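You operate a simulated robot arm through the tools that you are given. There is no shell and no other tool. Be economical: measure what you need, move in short steps, check, and stop when the job is done.

Carry out the task below with a simulated robot arm. There is one attempt and no reset: what you move stays moved.

JOB
Make up a fresh soak bath and stand the grey basket in it.
Fine: shut the drain lever of the empty basin, open the blue handle by the high soap pump till the water is past the blue line and shut it, add two pumps of soap and stir with a quarter turn of the handwheel. The rinse pump, filter valve and bleed button stay.

It is judged by the outcome, as a careful person would: the job done as asked, and still so three seconds after it is handed in. It fails if anything else is knocked over, pushed out of place, dropped, spilled or broken.

ROBOT AND FRAMES
A 6-joint arm with a two-finger parallel gripper, fixed in place. Base frame: the origin is at the foot of the arm, x ahead of it, y to its left, z up. Units: m, degrees, N and s.
With the tool pointing down near the work surface it reaches from about 0.14 to 0.84 m from the base axis. Its first joint turns from -166.0 to 166.0 degrees. Payload 3.91 kg.
The tool frame sits at the grasp point between the pads (the TCP): z along the fingers, y along the line on which they close. The tips reach 0.03 m beyond it. Largest opening 0.11 m; finger width 0.02, thickness 0.01; the body of the gripper, 0.048 by 0.112 m, starts 0.055 m behind the TCP.
Orientation is that of the tool frame in the base frame, as a unit quaternion [w, x, y, z]. With the fingers straight down and closing along the base's y, the tool's x points along the base's -x, its y along +y and its z along -z.

CONTROLS
- The arm moves only by the tool send_rows. Its argument "moves" is a list of rows, each a list of 6 numbers: the shift along the tool's x, y, z in cm, then the turn, a rotation vector about the tool's x, y, z in degrees. In form: [[x, y, z, ax, ay, az], ...]. A call has 1 to 8 rows; each row is the pose to reach, as a shift and turn from the pose commanded when the call began, along the tool's axes at that moment. "jaw" is the finger opening in cm, from 0 to 11, set as the call begins (left out, the last holds). Each row takes 0.2 s and may step no farther than 0.05 m and 8.6 degrees from the row before; otherwise, or with a gripper value out of range, the whole call is refused. Where a pose cannot be reached the arm comes as near as it can. A force on the tool above 90 N (or 10 N above the force at the start of the call, whichever is more), or a blocked arm, ends the call early, and 0.2 s more pass. Each finger travels about 0.108 m/s and halts on what it meets, pressing with about 24 N; the grip force reading is that of the motor and also rises with nothing between the fingers. The clock runs only during rows and for 0.2 s after the last one: add rows that repeat a pose to give the fingers time. The reply holds the time, the measured pose of the TCP, the force on the tool along the base axes, the opening and the grip force, in the units named above and with some noise, with the torque about the TCP (base axes, N m) and any sound that the robot's microphone picked up.
- Cameras (640 x 400 px; columns grow to the right, rows downward): "scene" is fixed at [0.0511, 0.4993, 1.6184]; the picture's right is [-0.37, -0.93, 0.00], its down [-0.61, 0.24, -0.75] and it looks along [0.70, -0.28, -0.66] (base axes); focal length 261 px, centre (320, 200). "wrist" rides on the gripper at [0.077, 0.007, -0.114] in the tool frame; the picture's right is [-0.09, 1.00, 0.00], its down [-0.80, -0.07, -0.59] and it looks along [-0.59, -0.05, 0.80] (tool axes); focal length 270 px, centre (320, 200). There is no depth. A picture from a camera that has moved, and an enlarged one, comes with that camera's place and axes in the base frame and with its lens.
- capture(camera): a new picture of that camera. The clock stands still meanwhile.
- move_column(by): slides the trunk up (or, below 0, down) by that many m; the arm rides with it, the base frame stays. It gives what a move gives, with no picture.
- enlarge(camera, box): a new picture of the part [left, top, right, bottom] of that camera's present view, enlarged. The clock stands still meanwhile.
- hand_in(): hands the job in; it is judged then, once.

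Go step by step. Nothing tells you positions but the pictures and the camera data: compare them with the known pose of the tool, close in by small moves and look again before you grip or let go. The budget is 120 turns and 64 pictures, counting those below and the enlarged ones. Unless the task says otherwise, let go and move clear before handing in, and close with one line.

The tools are called by a JSON object that holds its "fn" and its "kwargs". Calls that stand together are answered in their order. send_rows: Moves the arm, as the interface text tells. Its arguments: {"type":"object","properties":{"moves":{"type":"array"},"jaw":{"type":"number"}},"required":["moves"]} The other tools are called the same way: move_column (by) slides the trunk up or down; capture (camera) takes a picture; enlarge (camera, box) takes an enlarged picture of a part of a camera's view; hand_in () hands the job in.

At the start:

```text
t: 0.0
position: [0.3324, 0.1318, 1.4381]
ee_rot: [0.0, 0.0, 1.0, -0.001]
ft_force: [-0.5, -0.4, -0.1]
ft_torque: [-0.01, -0.01, 0.0]
grip_width: 0.11
grip_force: 0.1
trunk travel left (down, up): [-0.527, 0.013]
```

scene: 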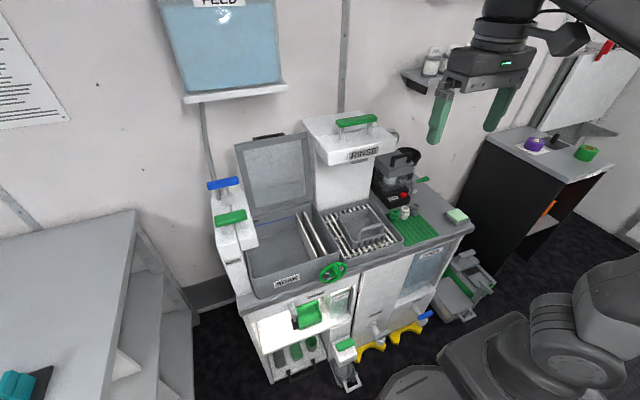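
wrist: 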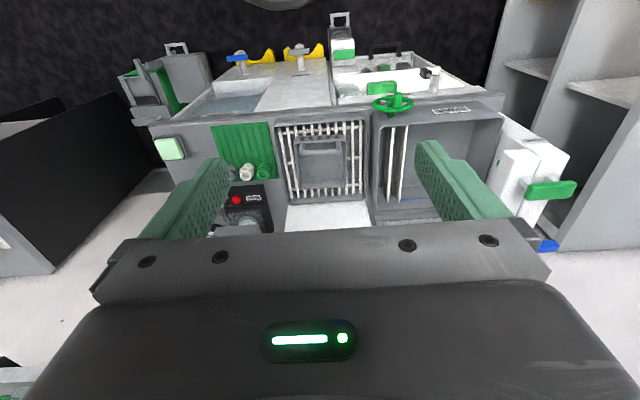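

I see a soak station: a basin (SOAK) on the left with a soap pump (green handle) and a blue handle behind it, a rinse pump, a basket on a rack, and drain levers below. I'll enlarge to get the details.

{"fn": "enlarge", "kwargs": {"camera": "scene", "box": [190, 160, 350, 300]}}

{"fn": "enlarge", "kwargs": {"camera": "scene", "box": [240, 270, 440, 395]}}

{"fn": "enlarge", "kwargs": {"camera": "scene", "box": [290, 100, 490, 260]}}

{"fn": "enlarge", "kwargs": {"camera": "wrist", "box": [210, 10, 450, 130]}}

```text
2.86 times, centred on (270, 230) of scene
camera zoom: at [0.0511, 0.4993, 1.6184], right [-0.37, -0.93, 0.0], down [-0.61, 0.24, -0.75], along [0.7, -0.28, -0.66], focal length 747 px, centre (463, 114)
```

zoom: 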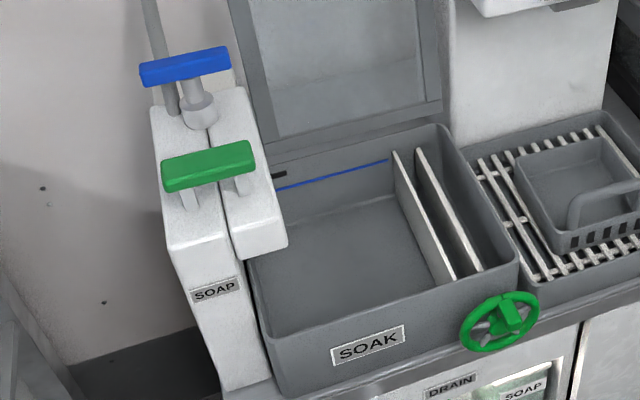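

```text
3.20 times, centred on (340, 332) of scene
camera zoom: at [0.0511, 0.4993, 1.6184], right [-0.37, -0.93, 0.0], down [-0.61, 0.24, -0.75], along [0.7, -0.28, -0.66], focal length 836 px, centre (256, -224)
```

zoom: 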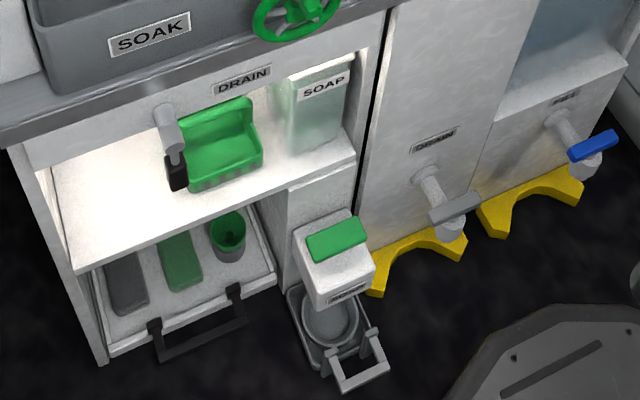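

```text
2.50 times, centred on (390, 180) of scene
camera zoom: at [0.0511, 0.4993, 1.6184], right [-0.37, -0.93, 0.0], down [-0.61, 0.24, -0.75], along [0.7, -0.28, -0.66], focal length 653 px, centre (145, 250)
```

zoom: 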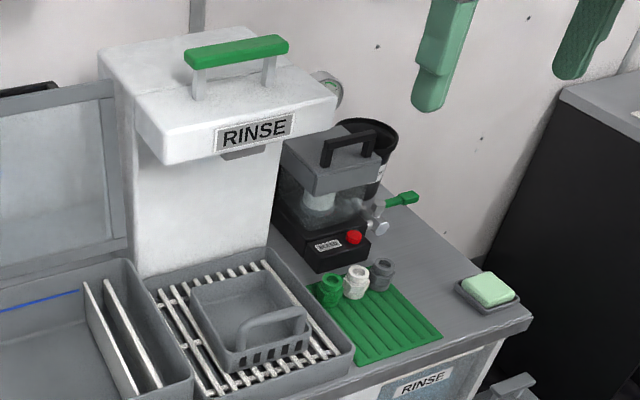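

```text
2.67 times, centred on (330, 70) of wrist
camera zoom: at [0.2572, 0.1389, 1.5529], right [0.09, 1.0, 0.0], down [0.8, -0.07, 0.59], along [0.59, -0.05, -0.8], focal length 721 px, centre (293, 547)
```

zoom: 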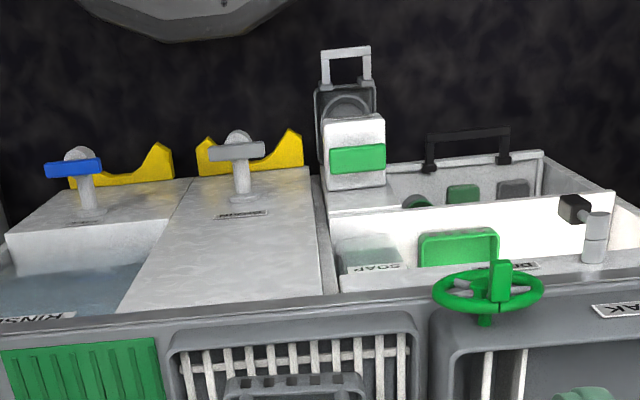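

The soak basin's front is about x 0.46; the black DRAIN lever is near (0.45, 0.43, 0.71), the blue handle near (0.66, 0.53, 1.195), the soap handle near (0.57, 0.53, 1.15) and the wheel near (0.46, 0.29, 0.92). I'll lower the trunk and look closer.

{"fn": "move_column", "kwargs": {"by": -0.25}}

{"fn": "send_rows", "kwargs": {"moves": [[3, 4, 0, 0, -6, 0], [6, 8, 0, 0, -12, 0], [9, 12, 0, 0, -18, 0], [10, 16, 0, 0, -20, 0], [10, 20, 0, 0, -20, 0]]}}

{"fn": "capture", "kwargs": {"camera": "wrist"}}

```text
t: 2.6
position: [0.3335, 0.1327, 1.1883]
ee_rot: [0.0, 0.0, 1.0, 0.0]
ft_force: [-0.5, 0.4, 1.7]
ft_torque: [0.01, 0.02, 0.0]
grip_width: 0.1101
grip_force: 0.1
trunk travel left (down, up): [-0.277, 0.263]
```

```text
t: 3.8
position: [0.2331, 0.3309, 1.1896]
ee_rot: [0.174, 0.0, 0.985, 0.0]
ft_force: [-0.4, 0.5, -0.5]
ft_torque: [-0.02, -0.01, -0.01]
grip_width: 0.1101
grip_force: 0.0
trunk travel left (down, up): [-0.277, 0.263]
```

```text
57 pictures are left
camera wrist: at [0.1222, 0.3383, 1.2703], right [0.08, 1.0, 0.03], down [0.55, -0.07, 0.83], along [0.83, -0.05, -0.55], focal length 270 px, centre (320, 200)
```

wrist: 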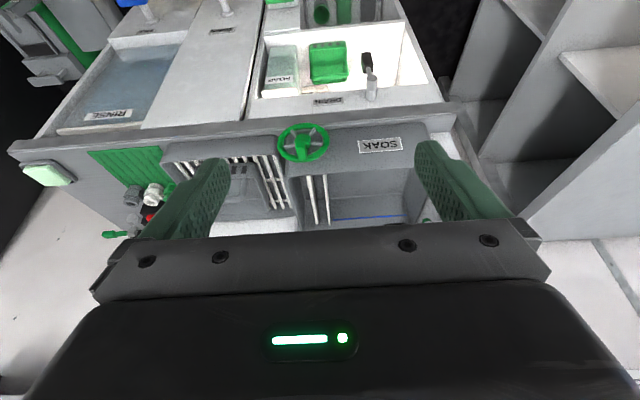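

{"fn": "enlarge", "kwargs": {"camera": "wrist", "box": [250, 20, 430, 180]}}

{"fn": "enlarge", "kwargs": {"camera": "scene", "box": [260, 255, 360, 335]}}

```text
2.50 times, centred on (340, 100) of wrist
camera zoom: at [0.1222, 0.3383, 1.2703], right [0.08, 1.0, 0.03], down [0.55, -0.07, 0.83], along [0.83, -0.05, -0.55], focal length 676 px, centre (270, 450)
```

zoom: 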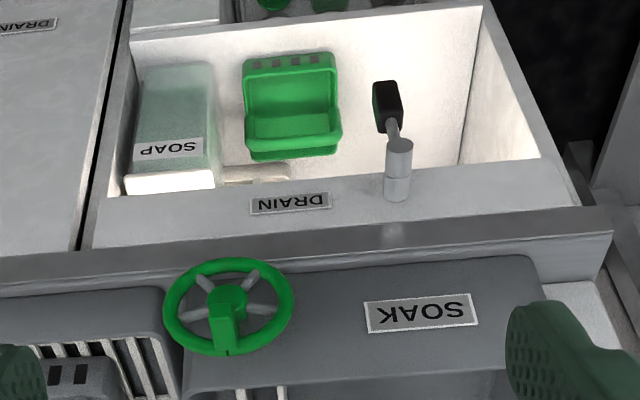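

```text
5.00 times, centred on (310, 295) of scene
camera zoom: at [0.0511, 0.4993, 1.6184], right [-0.37, -0.93, 0.0], down [-0.61, 0.24, -0.75], along [0.7, -0.28, -0.66], focal length 1307 px, centre (370, -275)
```

zoom: 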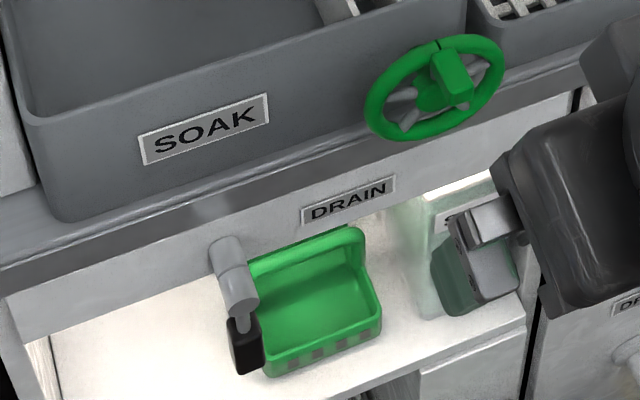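

{"fn": "enlarge", "kwargs": {"camera": "wrist", "box": [80, 0, 270, 119]}}

{"fn": "enlarge", "kwargs": {"camera": "scene", "box": [195, 165, 295, 235]}}

```text
3.36 times, centred on (175, 60) of wrist
camera zoom: at [0.1222, 0.3383, 1.2703], right [0.08, 1.0, 0.03], down [0.55, -0.07, 0.83], along [0.83, -0.05, -0.55], focal length 908 px, centre (807, 672)
```

zoom: 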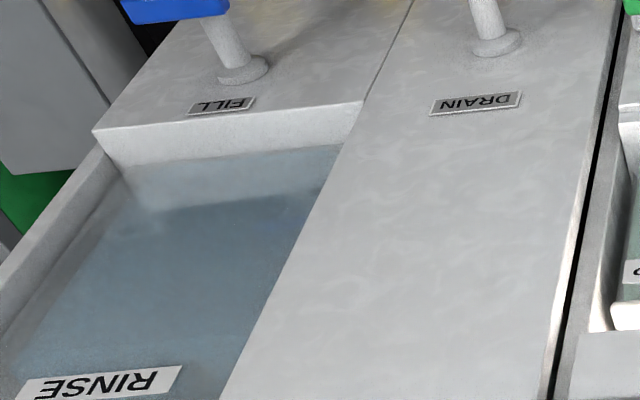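

```text
5.71 times, centred on (245, 200) of scene
camera zoom: at [0.0511, 0.4993, 1.6184], right [-0.37, -0.93, 0.0], down [-0.61, 0.24, -0.75], along [0.7, -0.28, -0.66], focal length 1493 px, centre (749, 200)
```

zoom: 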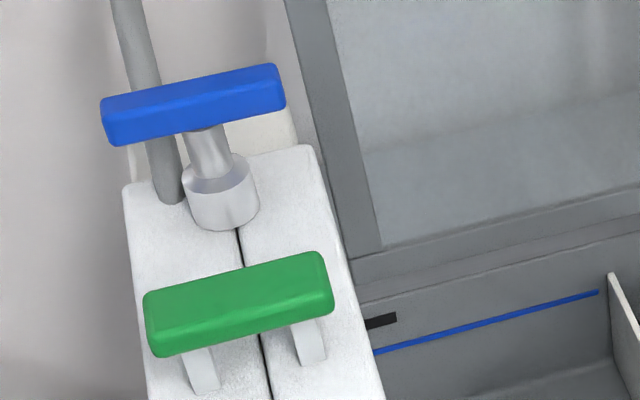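

The black lever hangs straight down from a pivot at about (0.44, 0.43, 0.79), and the blue handle is a T-bar on a vertical stem. I'll go down in front of the drain lever with the tool tilted forward.

{"fn": "move_column", "kwargs": {"by": -0.25}}

{"fn": "send_rows", "kwargs": {"moves": [[0.6, 0, 2.8, 0, -8, 0], [1.2, 0, 5.6, 0, -16, 0], [1.8, 0, 8.4, 0, -24, 0], [2.4, 0, 11.2, 0, -32, 0], [2.9, 0, 13.8, 0, -40, 0]], "jaw": 0}}

{"fn": "capture", "kwargs": {"camera": "wrist"}}

{"fn": "capture", "kwargs": {"camera": "scene"}}

```text
t: 6.4
position: [0.2335, 0.3305, 0.9395]
ee_rot: [0.174, 0.0, 0.985, 0.001]
ft_force: [0.5, -0.8, -0.1]
ft_torque: [0.0, 0.01, -0.02]
grip_width: 0.1101
grip_force: 0.2
trunk travel left (down, up): [-0.027, 0.513]
```

```text
t: 7.6
position: [0.2523, 0.3301, 0.8011]
ee_rot: [0.5, -0.001, 0.866, 0.002]
ft_force: [0.9, -0.3, 0.1]
ft_torque: [0.01, 0.03, 0.02]
grip_width: 0.0
grip_force: 23.8
trunk travel left (down, up): [-0.027, 0.513]
```

```text
52 pictures are left
camera wrist: at [0.1167, 0.3371, 0.7905], right [0.04, 1.0, 0.08], down [-0.12, -0.07, 0.99], along [0.99, -0.05, 0.11], focal length 270 px, centre (320, 200)
```

wrist: 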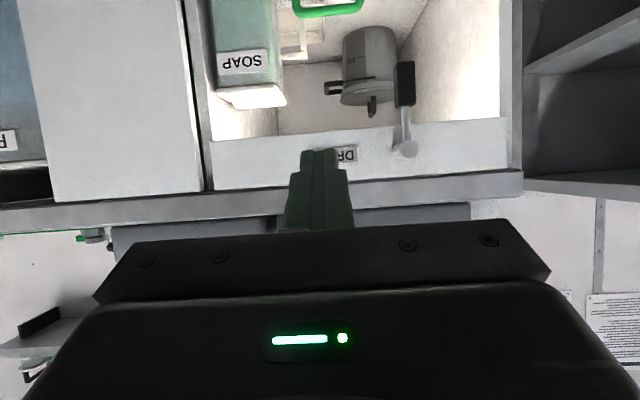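

```text
51 pictures are left
```

scene: 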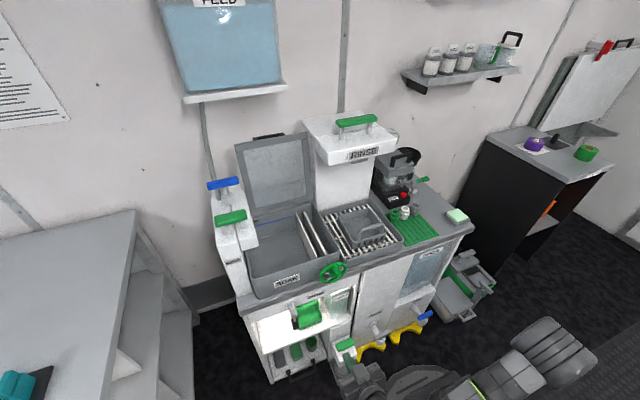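

The lever's black grip is at about (0.45, 0.43, 0.70) and its pivot at z 0.775. I'll put the closed fingers on its right side, ready to push it left and up.

{"fn": "send_rows", "kwargs": {"moves": [[4.3, 3.2, 2.5, 0, 0, 0], [8.66, 6.2, 5, 0, 0, 0], [6.35, 6.2, 9, 0, 0, 0], [4.05, 6.2, 13, 0, 0, 0], [1.7, 6.2, 17, 0, 0, 0]]}}

{"fn": "capture", "kwargs": {"camera": "wrist"}}

{"fn": "enlarge", "kwargs": {"camera": "scene", "box": [250, 280, 370, 380]}}

```text
refused: row 1 steps farther than a row can; nothing moved
```

```text
50 pictures are left
camera wrist: at [0.1167, 0.3371, 0.7905], right [0.04, 1.0, 0.08], down [-0.12, -0.07, 0.99], along [0.99, -0.05, 0.11], focal length 270 px, centre (320, 200)
```

wrist: 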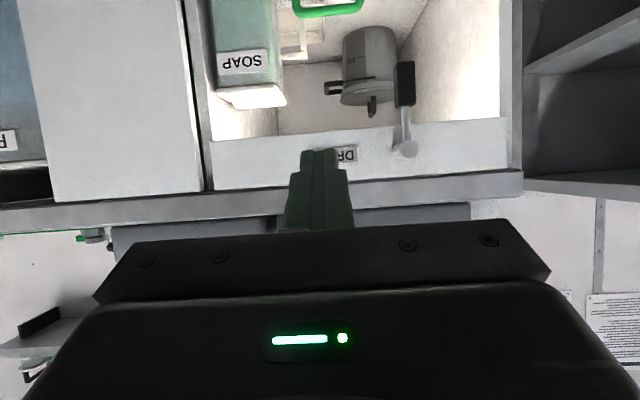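

```text
4.00 times, centred on (310, 330) of scene
camera zoom: at [0.0511, 0.4993, 1.6184], right [-0.37, -0.93, 0.0], down [-0.61, 0.24, -0.75], along [0.7, -0.28, -0.66], focal length 1045 px, centre (360, -320)
```

zoom: 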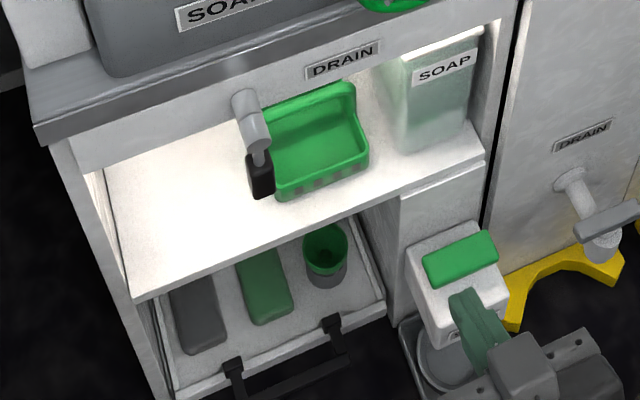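

{"fn": "send_rows", "kwargs": {"moves": [[3.3, 2.4, 2, 0, 0, 0], [6.2, 4.4, 4, 0, 0, 0], [8.66, 6.2, 5, 0, 0, 0], [6.35, 6.2, 9, 0, 0, 0], [4.05, 6.2, 13, 0, 0, 0], [1.7, 6.2, 17, 0, 0, 0]]}}

{"fn": "capture", "kwargs": {"camera": "wrist"}}

```text
t: 9.0
position: [0.3945, 0.3945, 0.7018]
ee_rot: [0.5, 0.0, 0.866, 0.0]
ft_force: [-0.4, -0.4, -0.2]
ft_torque: [0.01, 0.0, -0.01]
grip_width: 0.0001
grip_force: 23.6
trunk travel left (down, up): [-0.027, 0.513]
```

```text
48 pictures are left
camera wrist: at [0.2569, 0.4006, 0.692], right [0.04, 1.0, 0.08], down [-0.11, -0.07, 0.99], along [0.99, -0.05, 0.11], focal length 270 px, centre (320, 200)
```

wrist: 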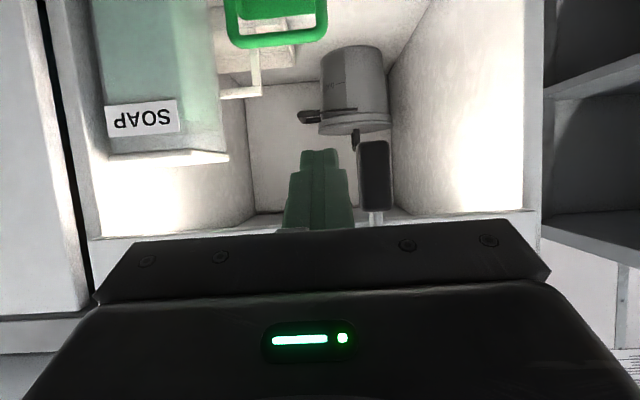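

{"fn": "send_rows", "kwargs": {"moves": [[-2.15, 0, 3.72, 0, 0, 0], [-2.67, 1.3, 3.42, 0, 0, 0], [-2.6, 3.1, 3.45, 0, 0, 0], [-2.58, 4.9, 3.47, 0, 0, 0]]}}

{"fn": "capture", "kwargs": {"camera": "wrist"}}

```text
t: 10.0
position: [0.437, 0.4429, 0.7061]
ee_rot: [0.5, 0.0, 0.866, 0.001]
ft_force: [-0.4, -0.5, -0.5]
ft_torque: [0.03, 0.03, 0.01]
grip_width: 0.0
grip_force: 24.6
trunk travel left (down, up): [-0.027, 0.513]
```

```text
47 pictures are left
camera wrist: at [0.2995, 0.45, 0.6962], right [0.04, 1.0, 0.08], down [-0.11, -0.07, 0.99], along [0.99, -0.05, 0.11], focal length 270 px, centre (320, 200)
```

wrist: 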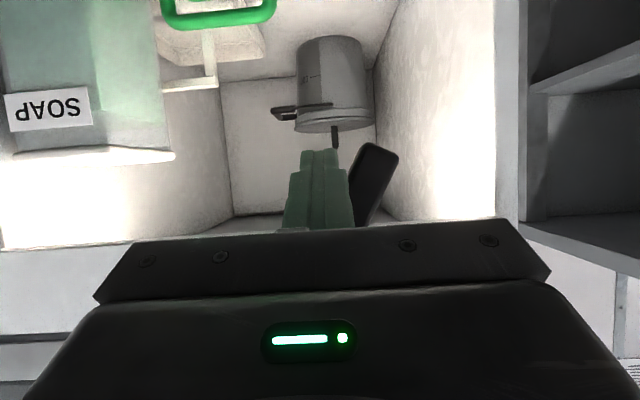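

{"fn": "send_rows", "kwargs": {"moves": [[-0.5, 1.7, -0.3, 0, 0, 0], [-1.39, 3.1, -0.8, 0, 0, 0], [-2.6, 4.3, -1.5, 0, 0, 0], [-3.98, 5.0, -2.3, 0, 0, 0], [-4.4, 5.1, -2.5, 0, 0, 0]]}}

{"fn": "capture", "kwargs": {"camera": "wrist"}}

{"fn": "enlarge", "kwargs": {"camera": "scene", "box": [230, 255, 370, 355]}}

```text
t: 11.2
position: [0.4362, 0.4929, 0.7561]
ee_rot: [0.5, 0.0, 0.866, 0.001]
ft_force: [-1.5, 0.6, -2.2]
ft_torque: [0.01, 0.0, 0.0]
grip_width: 0.0
grip_force: 24.1
trunk travel left (down, up): [-0.027, 0.513]
```

```text
46 pictures are left
camera wrist: at [0.2988, 0.5007, 0.7467], right [0.04, 1.0, 0.08], down [-0.11, -0.07, 0.99], along [0.99, -0.05, 0.11], focal length 270 px, centre (320, 200)
```

wrist: 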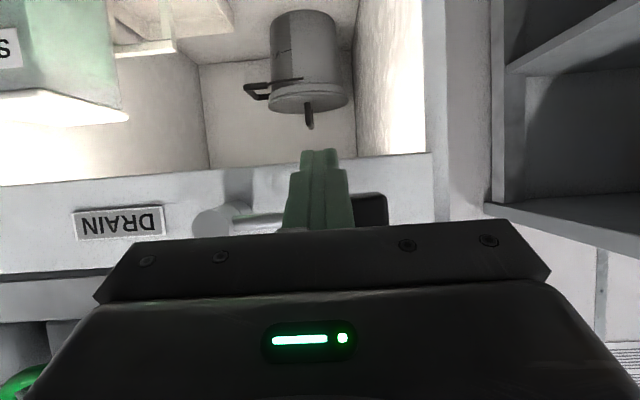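

```text
4.00 times, centred on (300, 305) of scene
camera zoom: at [0.0511, 0.4993, 1.6184], right [-0.37, -0.93, 0.0], down [-0.61, 0.24, -0.75], along [0.7, -0.28, -0.66], focal length 1045 px, centre (400, -220)
```

zoom: 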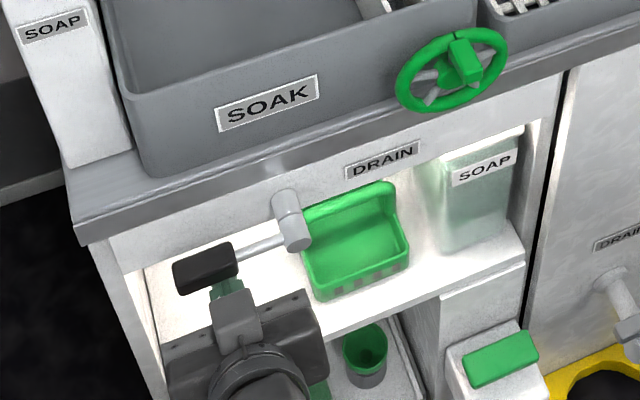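

The lever is horizontal now; a small extra push will show whether it is at its stop.

{"fn": "send_rows", "kwargs": {"moves": [[-0.7, 0, -0.4, 0, 0, 0], [-1.3, -0.1, -0.75, 0, 0, 0]]}}

{"fn": "enlarge", "kwargs": {"camera": "scene", "box": [230, 255, 370, 355]}}

```text
t: 11.8
position: [0.4356, 0.4924, 0.7584]
ee_rot: [0.493, -0.004, 0.87, -0.005]
ft_force: [-11.9, 2.7, -67.0]
ft_torque: [0.47, 0.54, 0.74]
grip_width: 0.0
grip_force: 23.8
trunk travel left (down, up): [-0.027, 0.513]
```

```text
4.00 times, centred on (300, 305) of scene
camera zoom: at [0.0511, 0.4993, 1.6184], right [-0.37, -0.93, 0.0], down [-0.61, 0.24, -0.75], along [0.7, -0.28, -0.66], focal length 1045 px, centre (400, -220)
```

zoom: 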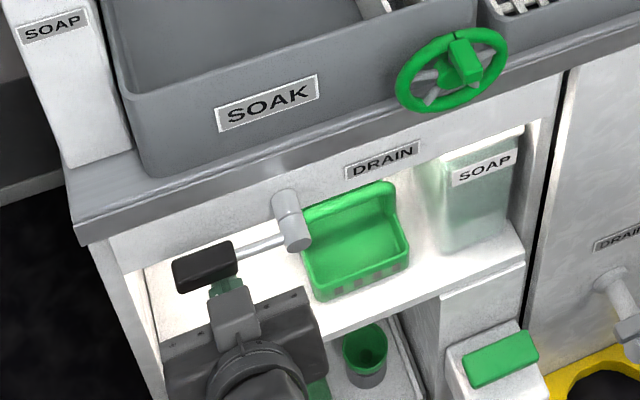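

The lever is at its stop, so the drain is shut. I'll back away and raise the trunk.

{"fn": "send_rows", "kwargs": {"moves": [[1.5, 0, 0.9, 0, 0, 0], [3, 0, 1.7, 0, 0, 0], [5, -1, -2.5, 0, 0, 0], [7, -2, -6.0, 0, 0, 0], [9, -3, -9.5, 0, 0, 0], [11, -4, -13, 0, 0, 0]]}}

{"fn": "move_column", "kwargs": {"by": 0.5}}

{"fn": "capture", "kwargs": {"camera": "wrist"}}

```text
t: 13.2
position: [0.2672, 0.4511, 0.7415]
ee_rot: [0.5, 0.002, 0.866, -0.001]
ft_force: [0.4, -0.2, 0.7]
ft_torque: [-0.04, 0.01, -0.01]
grip_width: 0.0001
grip_force: 23.9
trunk travel left (down, up): [-0.027, 0.513]
```

```text
refused: 0.5 is not a number from -0.4 to 0.4
```

```text
43 pictures are left
camera wrist: at [0.1303, 0.4587, 0.7326], right [0.05, 1.0, 0.08], down [-0.11, -0.07, 0.99], along [0.99, -0.05, 0.11], focal length 270 px, centre (320, 200)
```

wrist: 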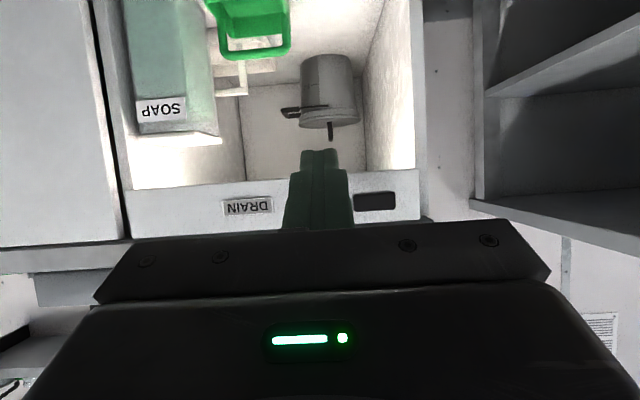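

{"fn": "move_column", "kwargs": {"by": 0.4}}

{"fn": "move_column", "kwargs": {"by": 0.06}}

{"fn": "capture", "kwargs": {"camera": "wrist"}}

```text
t: 17.0
position: [0.2675, 0.4522, 1.1424]
ee_rot: [0.5, 0.0, 0.866, 0.0]
ft_force: [0.7, 0.2, -0.5]
ft_torque: [0.01, -0.04, 0.0]
grip_width: 0.0
grip_force: 23.9
trunk travel left (down, up): [-0.427, 0.113]
```

```text
t: 18.0
position: [0.2662, 0.4516, 1.2024]
ee_rot: [0.5, 0.001, 0.866, 0.0]
ft_force: [-0.3, 0.1, 0.2]
ft_torque: [0.0, 0.02, 0.01]
grip_width: 0.0001
grip_force: 24.8
trunk travel left (down, up): [-0.487, 0.053]
```

```text
42 pictures are left
camera wrist: at [0.1303, 0.4588, 1.1926], right [0.04, 1.0, 0.08], down [-0.11, -0.07, 0.99], along [0.99, -0.05, 0.11], focal length 270 px, centre (320, 200)
```

wrist: 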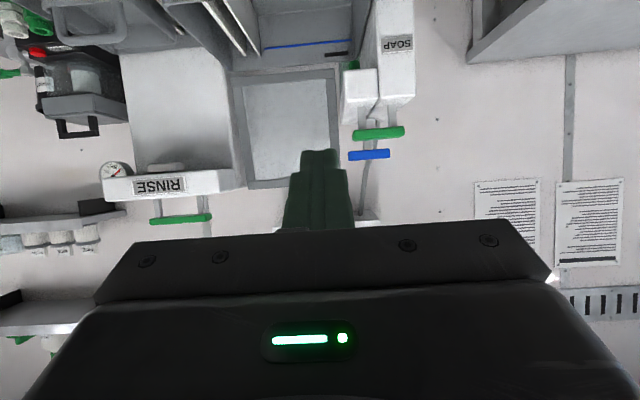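

The view lines up: the blue T-bar is at about (0.66, 0.534, 1.18) and spans y 0.49–0.575. I'll approach above and in front of its right end with a steeper tool.

{"fn": "send_rows", "kwargs": {"moves": [[-2.74, 0.65, 3.6, 0, 3.6, 0], [-5.48, 1.3, 7.2, 0, 7.2, 0], [-8.22, 1.95, 10.8, 0, 10.8, 0], [-10.96, 2.6, 14.4, 0, 14.4, 0], [-13.7, 3.25, 18, 0, 18, 0], [-16.44, 3.9, 21.6, 0, 21.6, 0], [-19.2, 4.5, 25.2, 0, 25, 0]]}}

{"fn": "capture", "kwargs": {"camera": "wrist"}}

{"fn": "enlarge", "kwargs": {"camera": "scene", "box": [170, 110, 330, 250]}}

```text
t: 19.6
position: [0.5818, 0.4966, 1.2415]
ee_rot: [0.299, 0.0, 0.954, 0.0]
ft_force: [0.6, 0.4, -0.3]
ft_torque: [-0.02, -0.02, -0.01]
grip_width: 0.0
grip_force: 23.4
trunk travel left (down, up): [-0.487, 0.053]
```

```text
41 pictures are left
camera wrist: at [0.4545, 0.5043, 1.2907], right [0.07, 1.0, 0.05], down [0.32, -0.07, 0.95], along [0.95, -0.05, -0.32], focal length 270 px, centre (320, 200)
```

wrist: 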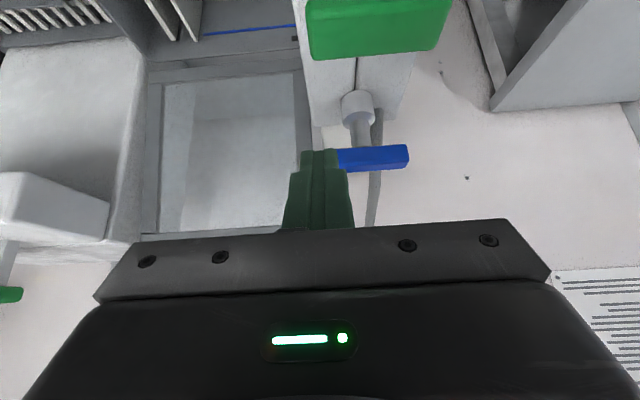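

```text
2.86 times, centred on (250, 180) of scene
camera zoom: at [0.0511, 0.4993, 1.6184], right [-0.37, -0.93, 0.0], down [-0.61, 0.24, -0.75], along [0.7, -0.28, -0.66], focal length 747 px, centre (520, 257)
```

zoom: 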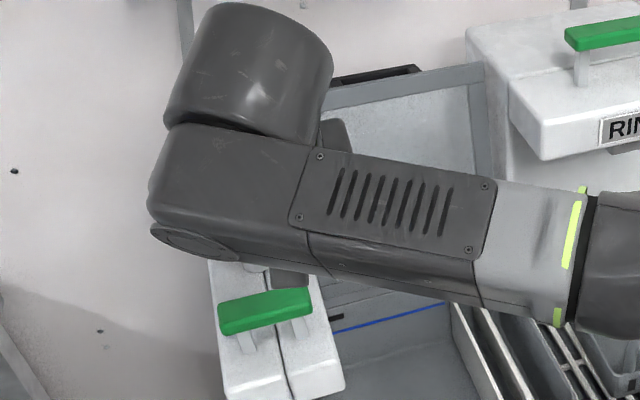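

{"fn": "send_rows", "kwargs": {"moves": [[0.89, 0, 4.75, 0, 0, 0], [-1.57, 0, 6.47, 0, 0, 0], [-2.2, 0, 6.9, 0, 0, 0], [-2.8, 0, 7.33, 0, 0, 0]]}}

{"fn": "capture", "kwargs": {"camera": "wrist"}}

```text
t: 20.6
position: [0.6472, 0.4979, 1.1971]
ee_rot: [0.301, 0.001, 0.954, -0.001]
ft_force: [-0.1, -0.6, -0.2]
ft_torque: [-0.01, 0.0, 0.02]
grip_width: 0.0001
grip_force: 23.8
trunk travel left (down, up): [-0.487, 0.053]
```

```text
39 pictures are left
camera wrist: at [0.5184, 0.5044, 1.2471], right [0.07, 1.0, 0.05], down [0.32, -0.07, 0.95], along [0.95, -0.05, -0.32], focal length 270 px, centre (320, 200)
```

wrist: 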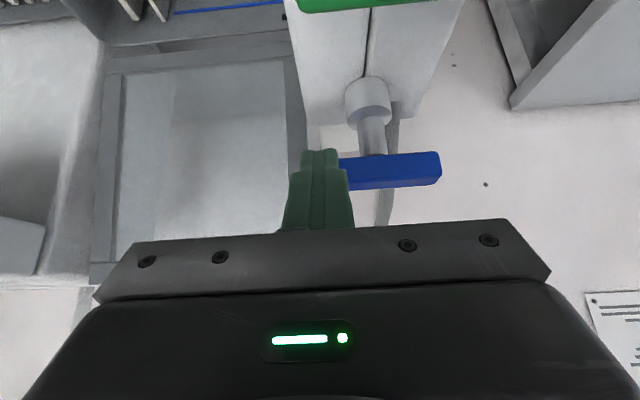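

{"fn": "send_rows", "kwargs": {"moves": [[-0.82, 0, 0.57, 0, 0, 0], [-1.64, 0.2, 1.15, 0, 0, 0], [-2.46, 0.4, 1.72, 0, 0, 0], [-2.87, 0.8, 2.0, 0, 0, 0]]}}

{"fn": "capture", "kwargs": {"camera": "wrist"}}

```text
t: 21.6
position: [0.6801, 0.5044, 1.1991]
ee_rot: [0.301, 0.001, 0.954, 0.0]
ft_force: [0.1, -0.6, -0.5]
ft_torque: [-0.01, -0.02, 0.0]
grip_width: 0.0001
grip_force: 23.5
trunk travel left (down, up): [-0.487, 0.053]
```

```text
38 pictures are left
camera wrist: at [0.553, 0.5117, 1.2481], right [0.07, 1.0, 0.05], down [0.32, -0.07, 0.95], along [0.95, -0.05, -0.32], focal length 270 px, centre (320, 200)
```

wrist: 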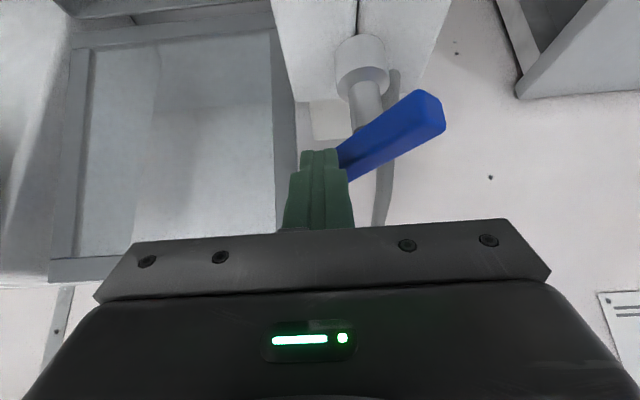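

The bar turns freely counter-clockwise, about halfway. I'll continue.

{"fn": "send_rows", "kwargs": {"moves": [[-0.4, 0.6, 0.3, 0, 0, 0], [-0.6, 1.2, 0.5, 0, 0, 0], [-0.7, 1.6, 0.6, 0, 0, 0]]}}

{"fn": "capture", "kwargs": {"camera": "wrist"}}

{"fn": "enlarge", "kwargs": {"camera": "scene", "box": [200, 190, 340, 290]}}

```text
t: 22.4
position: [0.6906, 0.5153, 1.199]
ee_rot: [0.299, 0.001, 0.954, 0.0]
ft_force: [-9.3, -18.5, -2.3]
ft_torque: [-0.34, 0.21, 0.04]
grip_width: 0.0001
grip_force: 24.2
trunk travel left (down, up): [-0.487, 0.053]
```

```text
37 pictures are left
camera wrist: at [0.5621, 0.5235, 1.2483], right [0.07, 1.0, 0.05], down [0.32, -0.07, 0.95], along [0.95, -0.06, -0.32], focal length 270 px, centre (320, 200)
```

wrist: 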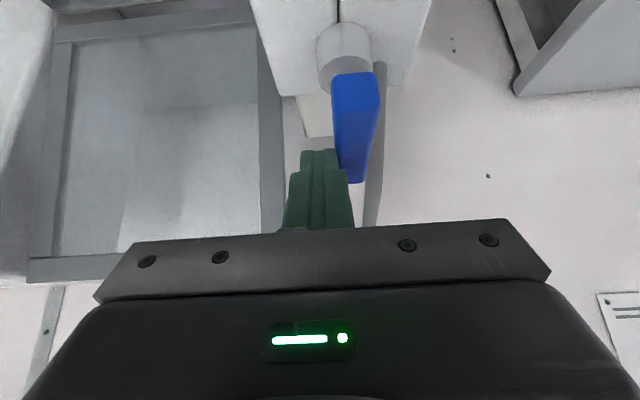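

```text
4.00 times, centred on (270, 240) of scene
camera zoom: at [0.0511, 0.4993, 1.6184], right [-0.37, -0.93, 0.0], down [-0.61, 0.24, -0.75], along [0.7, -0.28, -0.66], focal length 1045 px, centre (520, 40)
```

zoom: 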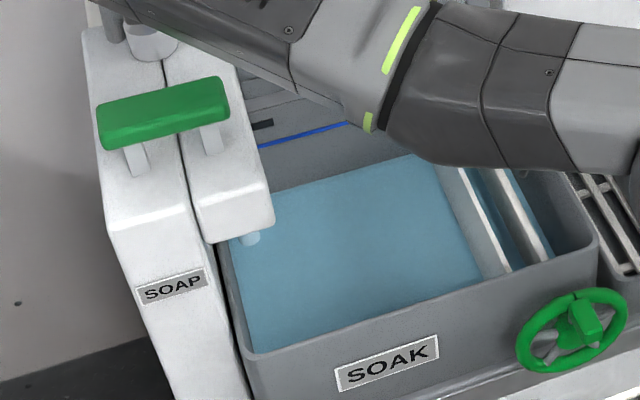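

Water is rising fast. I'll shift the finger to the near end of the bar right away, ready to shut it, and check the level.

{"fn": "send_rows", "kwargs": {"moves": [[2.0, -1.5, -1.4, 0, 0, 0], [5.5, -1.4, -3.85, 0, 0, 0]]}}

{"fn": "enlarge", "kwargs": {"camera": "scene", "box": [200, 190, 340, 290]}}

{"fn": "capture", "kwargs": {"camera": "wrist"}}

```text
t: 23.0
position: [0.6221, 0.5062, 1.1994]
ee_rot: [0.302, 0.001, 0.953, 0.0]
ft_force: [-0.4, 0.0, -0.1]
ft_torque: [-0.03, -0.02, -0.02]
grip_width: 0.0
grip_force: 23.9
trunk travel left (down, up): [-0.487, 0.053]
```

```text
4.00 times, centred on (270, 240) of scene
camera zoom: at [0.0511, 0.4993, 1.6184], right [-0.37, -0.93, 0.0], down [-0.61, 0.24, -0.75], along [0.7, -0.28, -0.66], focal length 1045 px, centre (520, 40)
```

zoom: 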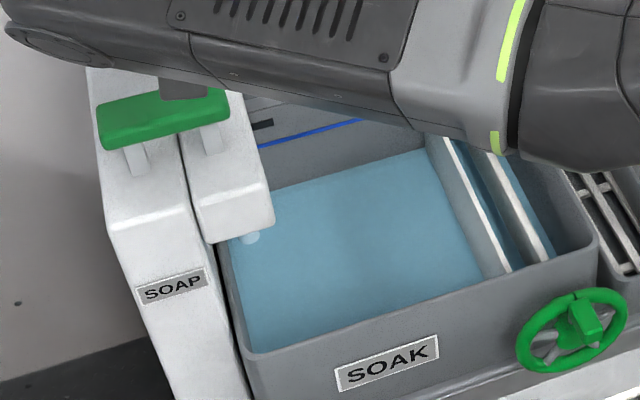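

```text
34 pictures are left
camera wrist: at [0.4948, 0.5137, 1.2476], right [0.07, 1.0, 0.05], down [0.31, -0.07, 0.95], along [0.95, -0.05, -0.32], focal length 270 px, centre (320, 200)
```

wrist: 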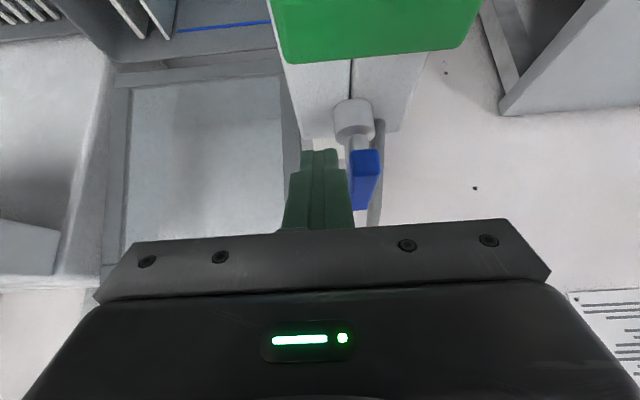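

The level now rises slowly and is still well below the blue line. I'll wait in place, ready to shut.

{"fn": "send_rows", "kwargs": {"moves": [[0, 0, 0, 0, 0, 0], [0, 0, 0, 0, 0, 0], [0, 0, 0, 0, 0, 0], [0, 0, 0, 0, 0, 0], [0, 0, 0, 0, 0, 0], [0, 0, 0, 0, 0, 0], [0, 0, 0, 0, 0, 0], [0, 0, 0, 0, 0, 0]]}}

{"fn": "enlarge", "kwargs": {"camera": "scene", "box": [200, 190, 340, 290]}}

```text
t: 24.8
position: [0.6239, 0.5066, 1.1977]
ee_rot: [0.301, 0.001, 0.954, -0.001]
ft_force: [0.5, 0.0, 0.5]
ft_torque: [0.01, -0.01, 0.01]
grip_width: 0.0
grip_force: 23.9
trunk travel left (down, up): [-0.487, 0.053]
```

```text
4.00 times, centred on (270, 240) of scene
camera zoom: at [0.0511, 0.4993, 1.6184], right [-0.37, -0.93, 0.0], down [-0.61, 0.24, -0.75], along [0.7, -0.28, -0.66], focal length 1045 px, centre (520, 40)
```

zoom: 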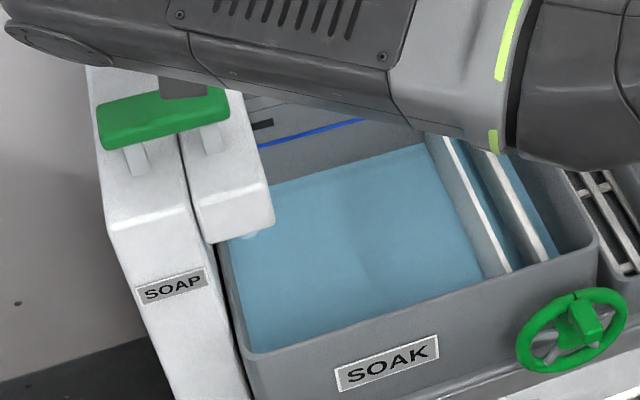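

{"fn": "send_rows", "kwargs": {"moves": [[0, 0, 0, 0, 0, 0], [0, 0, 0, 0, 0, 0], [0, 0, 0, 0, 0, 0], [0, 0, 0, 0, 0, 0], [0, 0, 0, 0, 0, 0], [0, 0, 0, 0, 0, 0], [0, 0, 0, 0, 0, 0], [0, 0, 0, 0, 0, 0]]}}

{"fn": "send_rows", "kwargs": {"moves": [[0, 0, 0, 0, 0, 0], [0, 0, 0, 0, 0, 0], [0, 0, 0, 0, 0, 0], [0, 0, 0, 0, 0, 0], [0, 0, 0, 0, 0, 0], [0, 0, 0, 0, 0, 0], [0, 0, 0, 0, 0, 0], [0, 0, 0, 0, 0, 0]]}}

{"fn": "enlarge", "kwargs": {"camera": "scene", "box": [200, 190, 340, 290]}}

```text
t: 26.6
position: [0.6237, 0.5067, 1.1977]
ee_rot: [0.301, -0.001, 0.954, 0.0]
ft_force: [-0.2, -0.1, -0.2]
ft_torque: [-0.01, -0.03, -0.04]
grip_width: 0.0002
grip_force: 24.0
trunk travel left (down, up): [-0.487, 0.053]
```

```text
t: 28.4
position: [0.6244, 0.5062, 1.1979]
ee_rot: [0.301, 0.0, 0.954, 0.002]
ft_force: [0.2, -0.5, 0.8]
ft_torque: [0.0, 0.0, 0.01]
grip_width: 0.0003
grip_force: 24.0
trunk travel left (down, up): [-0.487, 0.053]
```

```text
4.00 times, centred on (270, 240) of scene
camera zoom: at [0.0511, 0.4993, 1.6184], right [-0.37, -0.93, 0.0], down [-0.61, 0.24, -0.75], along [0.7, -0.28, -0.66], focal length 1045 px, centre (520, 40)
```

zoom: 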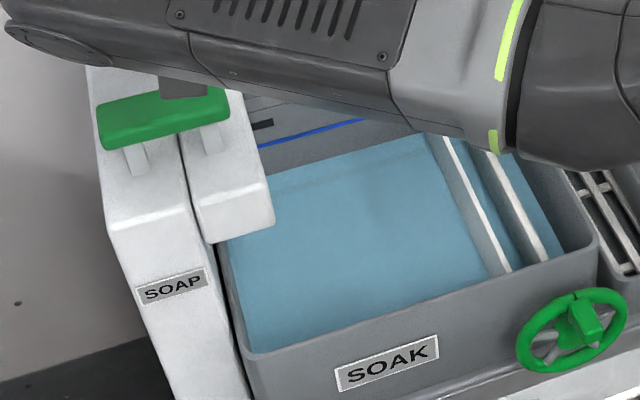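

{"fn": "send_rows", "kwargs": {"moves": [[0, 0, 0, 0, 0, 0], [0, 0, 0, 0, 0, 0], [0, 0, 0, 0, 0, 0], [0, 0, 0, 0, 0, 0], [0, 0, 0, 0, 0, 0], [0, 0, 0, 0, 0, 0], [0, 0, 0, 0, 0, 0], [0, 0, 0, 0, 0, 0]]}}

{"fn": "send_rows", "kwargs": {"moves": [[0, 0, 0, 0, 0, 0], [0, 0, 0, 0, 0, 0], [0, 0, 0, 0, 0, 0], [0, 0, 0, 0, 0, 0], [0, 0, 0, 0, 0, 0], [0, 0, 0, 0, 0, 0], [0, 0, 0, 0, 0, 0], [0, 0, 0, 0, 0, 0]]}}

{"fn": "send_rows", "kwargs": {"moves": [[0, 0, 0, 0, 0, 0], [0, 0, 0, 0, 0, 0], [0, 0, 0, 0, 0, 0], [0, 0, 0, 0, 0, 0], [0, 0, 0, 0, 0, 0], [0, 0, 0, 0, 0, 0], [0, 0, 0, 0, 0, 0], [0, 0, 0, 0, 0, 0]]}}

{"fn": "enlarge", "kwargs": {"camera": "scene", "box": [200, 190, 340, 290]}}

```text
t: 30.2
position: [0.6245, 0.5064, 1.198]
ee_rot: [0.301, 0.0, 0.954, 0.001]
ft_force: [-0.3, -0.4, 0.4]
ft_torque: [-0.01, -0.02, 0.01]
grip_width: 0.0001
grip_force: 23.7
trunk travel left (down, up): [-0.487, 0.053]
```

```text
t: 32.0
position: [0.6252, 0.5058, 1.1974]
ee_rot: [0.3, 0.0, 0.954, 0.0]
ft_force: [0.8, 0.1, -0.2]
ft_torque: [0.03, 0.0, -0.01]
grip_width: 0.0004
grip_force: 24.1
trunk travel left (down, up): [-0.487, 0.053]
```

```text
t: 33.8
position: [0.6243, 0.5072, 1.1976]
ee_rot: [0.301, 0.001, 0.954, 0.0]
ft_force: [-0.7, 0.8, 0.1]
ft_torque: [-0.02, 0.01, 0.03]
grip_width: 0.0
grip_force: 24.6
trunk travel left (down, up): [-0.487, 0.053]
```

```text
4.00 times, centred on (270, 240) of scene
camera zoom: at [0.0511, 0.4993, 1.6184], right [-0.37, -0.93, 0.0], down [-0.61, 0.24, -0.75], along [0.7, -0.28, -0.66], focal length 1045 px, centre (520, 40)
```

zoom: 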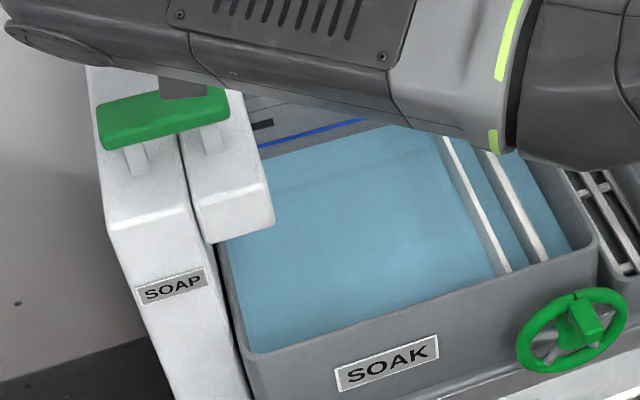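

{"fn": "send_rows", "kwargs": {"moves": [[0, 0, 0, 0, 0, 0], [0, 0, 0, 0, 0, 0], [0, 0, 0, 0, 0, 0], [0, 0, 0, 0, 0, 0], [0, 0, 0, 0, 0, 0], [0, 0, 0, 0, 0, 0], [0, 0, 0, 0, 0, 0], [0, 0, 0, 0, 0, 0]]}}

{"fn": "send_rows", "kwargs": {"moves": [[0, 0, 0, 0, 0, 0], [0, 0, 0, 0, 0, 0], [0, 0, 0, 0, 0, 0], [0, 0, 0, 0, 0, 0], [0, 0, 0, 0, 0, 0], [0, 0, 0, 0, 0, 0], [0, 0, 0, 0, 0, 0], [0, 0, 0, 0, 0, 0]]}}

{"fn": "send_rows", "kwargs": {"moves": [[0, 0, 0, 0, 0, 0], [0, 0, 0, 0, 0, 0], [0, 0, 0, 0, 0, 0], [0, 0, 0, 0, 0, 0], [0, 0, 0, 0, 0, 0], [0, 0, 0, 0, 0, 0], [0, 0, 0, 0, 0, 0], [0, 0, 0, 0, 0, 0]]}}

{"fn": "enlarge", "kwargs": {"camera": "scene", "box": [200, 190, 340, 290]}}

```text
t: 35.6
position: [0.6246, 0.5072, 1.1978]
ee_rot: [0.3, 0.0, 0.954, 0.001]
ft_force: [0.5, -0.1, 0.1]
ft_torque: [0.0, -0.03, -0.01]
grip_width: 0.0001
grip_force: 24.2
trunk travel left (down, up): [-0.487, 0.053]
```

```text
t: 37.4
position: [0.624, 0.5069, 1.1986]
ee_rot: [0.301, -0.001, 0.954, 0.0]
ft_force: [0.4, 0.0, -0.3]
ft_torque: [-0.02, 0.0, -0.01]
grip_width: 0.0
grip_force: 23.9
trunk travel left (down, up): [-0.487, 0.053]
```

```text
t: 39.2
position: [0.6238, 0.5063, 1.1985]
ee_rot: [0.3, 0.0, 0.954, 0.0]
ft_force: [-0.2, 0.2, 0.4]
ft_torque: [-0.02, 0.0, 0.0]
grip_width: 0.0002
grip_force: 24.1
trunk travel left (down, up): [-0.487, 0.053]
```

```text
4.00 times, centred on (270, 240) of scene
camera zoom: at [0.0511, 0.4993, 1.6184], right [-0.37, -0.93, 0.0], down [-0.61, 0.24, -0.75], along [0.7, -0.28, -0.66], focal length 1045 px, centre (520, 40)
```

zoom: 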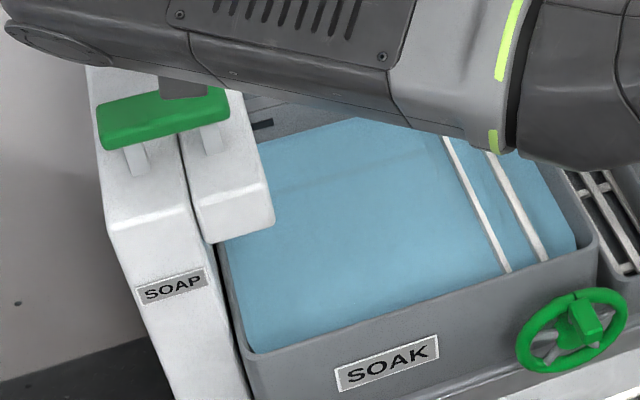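

The water has just passed the blue line; shutting the handle now.

{"fn": "send_rows", "kwargs": {"moves": [[0.3, 2.0, -0.2, 0, 0, 0], [0.57, 3.6, -0.4, 0, 0, 0], [0.0, 5.0, 0.0, 0, 0, 0], [-0.82, 6.0, 0.57, 0, 0, 0], [-1.5, 6.4, 1.0, 0, 0, 0]]}}

{"fn": "capture", "kwargs": {"camera": "wrist"}}

```text
t: 40.4
position: [0.6424, 0.5699, 1.1995]
ee_rot: [0.301, 0.0, 0.954, 0.0]
ft_force: [0.2, -0.2, 0.1]
ft_torque: [-0.01, -0.02, 0.02]
grip_width: 0.0002
grip_force: 23.9
trunk travel left (down, up): [-0.487, 0.053]
```

```text
29 pictures are left
camera wrist: at [0.5137, 0.5772, 1.2478], right [0.07, 1.0, 0.05], down [0.32, -0.07, 0.95], along [0.95, -0.05, -0.32], focal length 270 px, centre (320, 200)
```

wrist: 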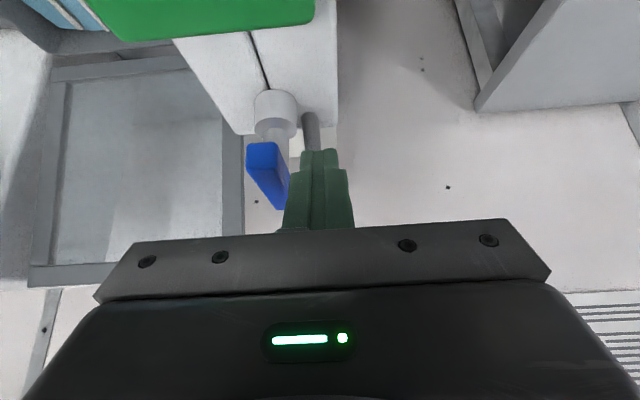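

The finger slipped past the near end and the bar is still open. I'll go round quickly and push again with a deeper hold.

{"fn": "send_rows", "kwargs": {"moves": [[3.69, 0, -2.58, 0, 0, 0], [4.5, -3.8, -3.16, 0, 0, 0], [4.5, -7.0, -3.16, 0, 0, 0], [0.9, -7.0, -0.13, 0, 0, 0], [1.38, -4.8, -0.47, 0, 0, 0], [1.87, -3.3, -0.82, 0, 0, 0], [1.54, -2.0, -0.59, 0, 0, 0], [0.72, -0.9, 0, 0, 0, 0]]}}

{"fn": "capture", "kwargs": {"camera": "wrist"}}

{"fn": "enlarge", "kwargs": {"camera": "scene", "box": [200, 190, 340, 290]}}

```text
t: 42.2
position: [0.6344, 0.566, 1.1951]
ee_rot: [0.301, -0.002, 0.954, 0.001]
ft_force: [-8.9, 5.7, 2.4]
ft_torque: [0.1, 0.14, 0.07]
grip_width: 0.0
grip_force: 23.5
trunk travel left (down, up): [-0.487, 0.053]
```

```text
28 pictures are left
camera wrist: at [0.5052, 0.5712, 1.2441], right [0.07, 1.0, 0.05], down [0.31, -0.07, 0.95], along [0.95, -0.05, -0.32], focal length 270 px, centre (320, 200)
```

wrist: 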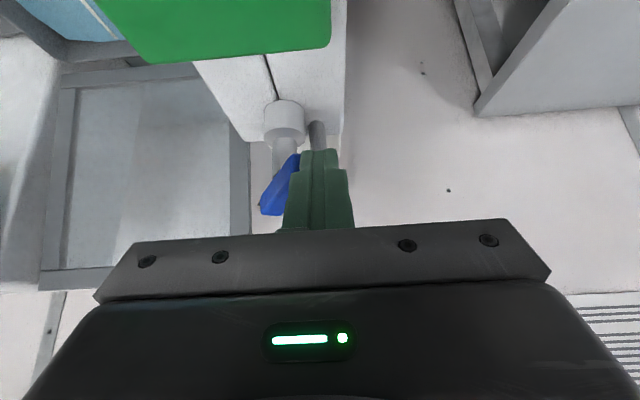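

```text
4.00 times, centred on (270, 240) of scene
camera zoom: at [0.0511, 0.4993, 1.6184], right [-0.37, -0.93, 0.0], down [-0.61, 0.24, -0.75], along [0.7, -0.28, -0.66], focal length 1045 px, centre (520, 40)
```

zoom: 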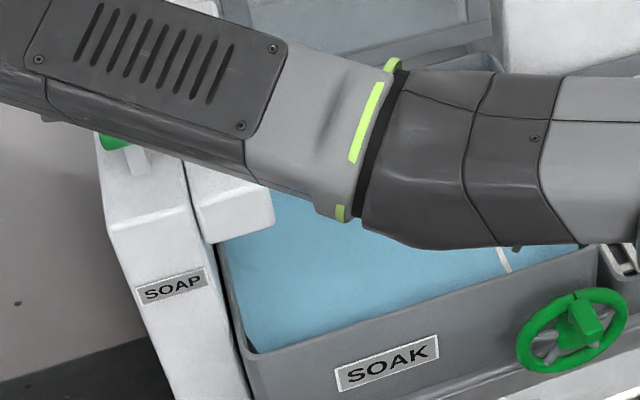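

{"fn": "send_rows", "kwargs": {"moves": [[-0.9, 0, 0.63, 0, 0, 0], [-1.8, 0, 1.26, 0, 0, 0]]}}

{"fn": "capture", "kwargs": {"camera": "wrist"}}

```text
t: 42.8
position: [0.6436, 0.5754, 1.1935]
ee_rot: [0.303, -0.007, 0.953, 0.003]
ft_force: [-40.9, 47.9, 10.2]
ft_torque: [0.86, 0.54, 0.85]
grip_width: 0.0001
grip_force: 23.9
trunk travel left (down, up): [-0.487, 0.053]
```

```text
26 pictures are left
camera wrist: at [0.5144, 0.5804, 1.2432], right [0.05, 1.0, 0.05], down [0.31, -0.07, 0.95], along [0.95, -0.04, -0.31], focal length 270 px, centre (320, 200)
```

wrist: 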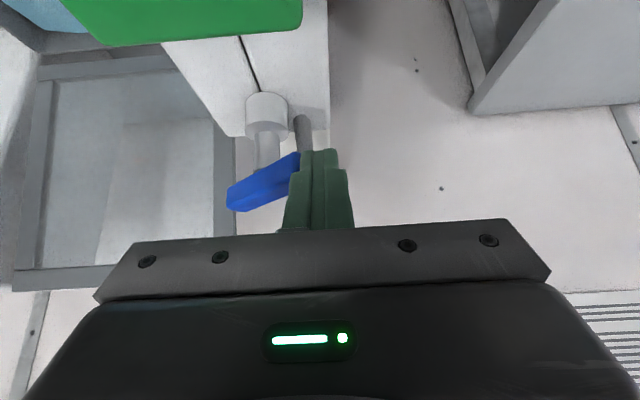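

{"fn": "send_rows", "kwargs": {"moves": [[2.46, -0.3, -1.72, 0, 0, 0], [4.5, -0.6, -3.16, 0, 0, 0], [2.46, -0.7, -1.72, 0, 0, 0], [0.8, -0.7, -0.57, 0, 0, 0], [0, -0.6, 0, 0, 0, 0]]}}

{"fn": "capture", "kwargs": {"camera": "wrist"}}

```text
t: 44.0
position: [0.6424, 0.5761, 1.1904]
ee_rot: [0.3, -0.009, 0.954, 0.004]
ft_force: [-45.5, 54.2, -2.8]
ft_torque: [1.09, 0.98, 0.91]
grip_width: 0.0
grip_force: 24.2
trunk travel left (down, up): [-0.487, 0.053]
```

```text
25 pictures are left
camera wrist: at [0.5144, 0.5805, 1.241], right [0.05, 1.0, 0.05], down [0.32, -0.07, 0.95], along [0.95, -0.03, -0.32], focal length 270 px, centre (320, 200)
```

wrist: 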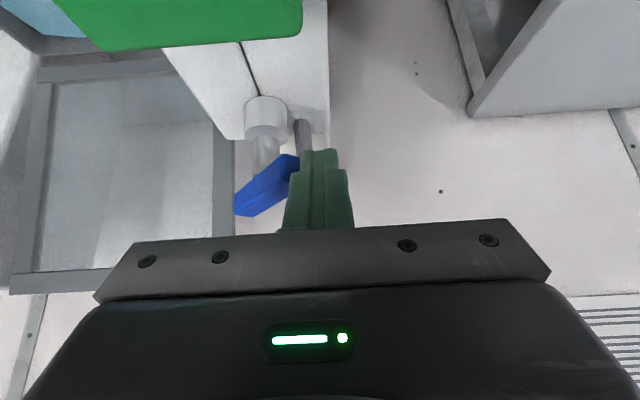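

{"fn": "send_rows", "kwargs": {"moves": [[2.87, 0, -2.0, 0, 0, 0], [5.08, -1.2, -3.56, 0, 0, 0], [4.9, -2.2, -3.44, 0, 0, 0], [2.29, -2.0, -1.6, 0, 0, 0], [1.72, -0.8, -1.2, 0, 0, 0], [0.82, 0.0, -0.57, 0, 0, 0], [0, 0.2, 0, 0, 0, 0], [-0.66, 0.2, 0.46, 0, 0, 0]]}}

{"fn": "capture", "kwargs": {"camera": "wrist"}}

```text
t: 45.8
position: [0.6455, 0.5779, 1.1942]
ee_rot: [0.303, -0.012, 0.953, 0.006]
ft_force: [-46.2, 65.4, 11.0]
ft_torque: [1.17, 0.59, 1.22]
grip_width: 0.0002
grip_force: 24.1
out of reach, approached as far as the arm can: row 8
trunk travel left (down, up): [-0.487, 0.053]
```

```text
24 pictures are left
camera wrist: at [0.517, 0.5818, 1.2425], right [0.05, 1.0, 0.06], down [0.31, -0.07, 0.95], along [0.95, -0.03, -0.31], focal length 270 px, centre (320, 200)
```

wrist: 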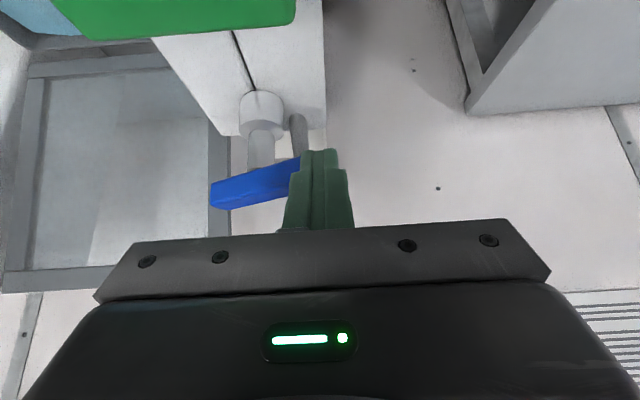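

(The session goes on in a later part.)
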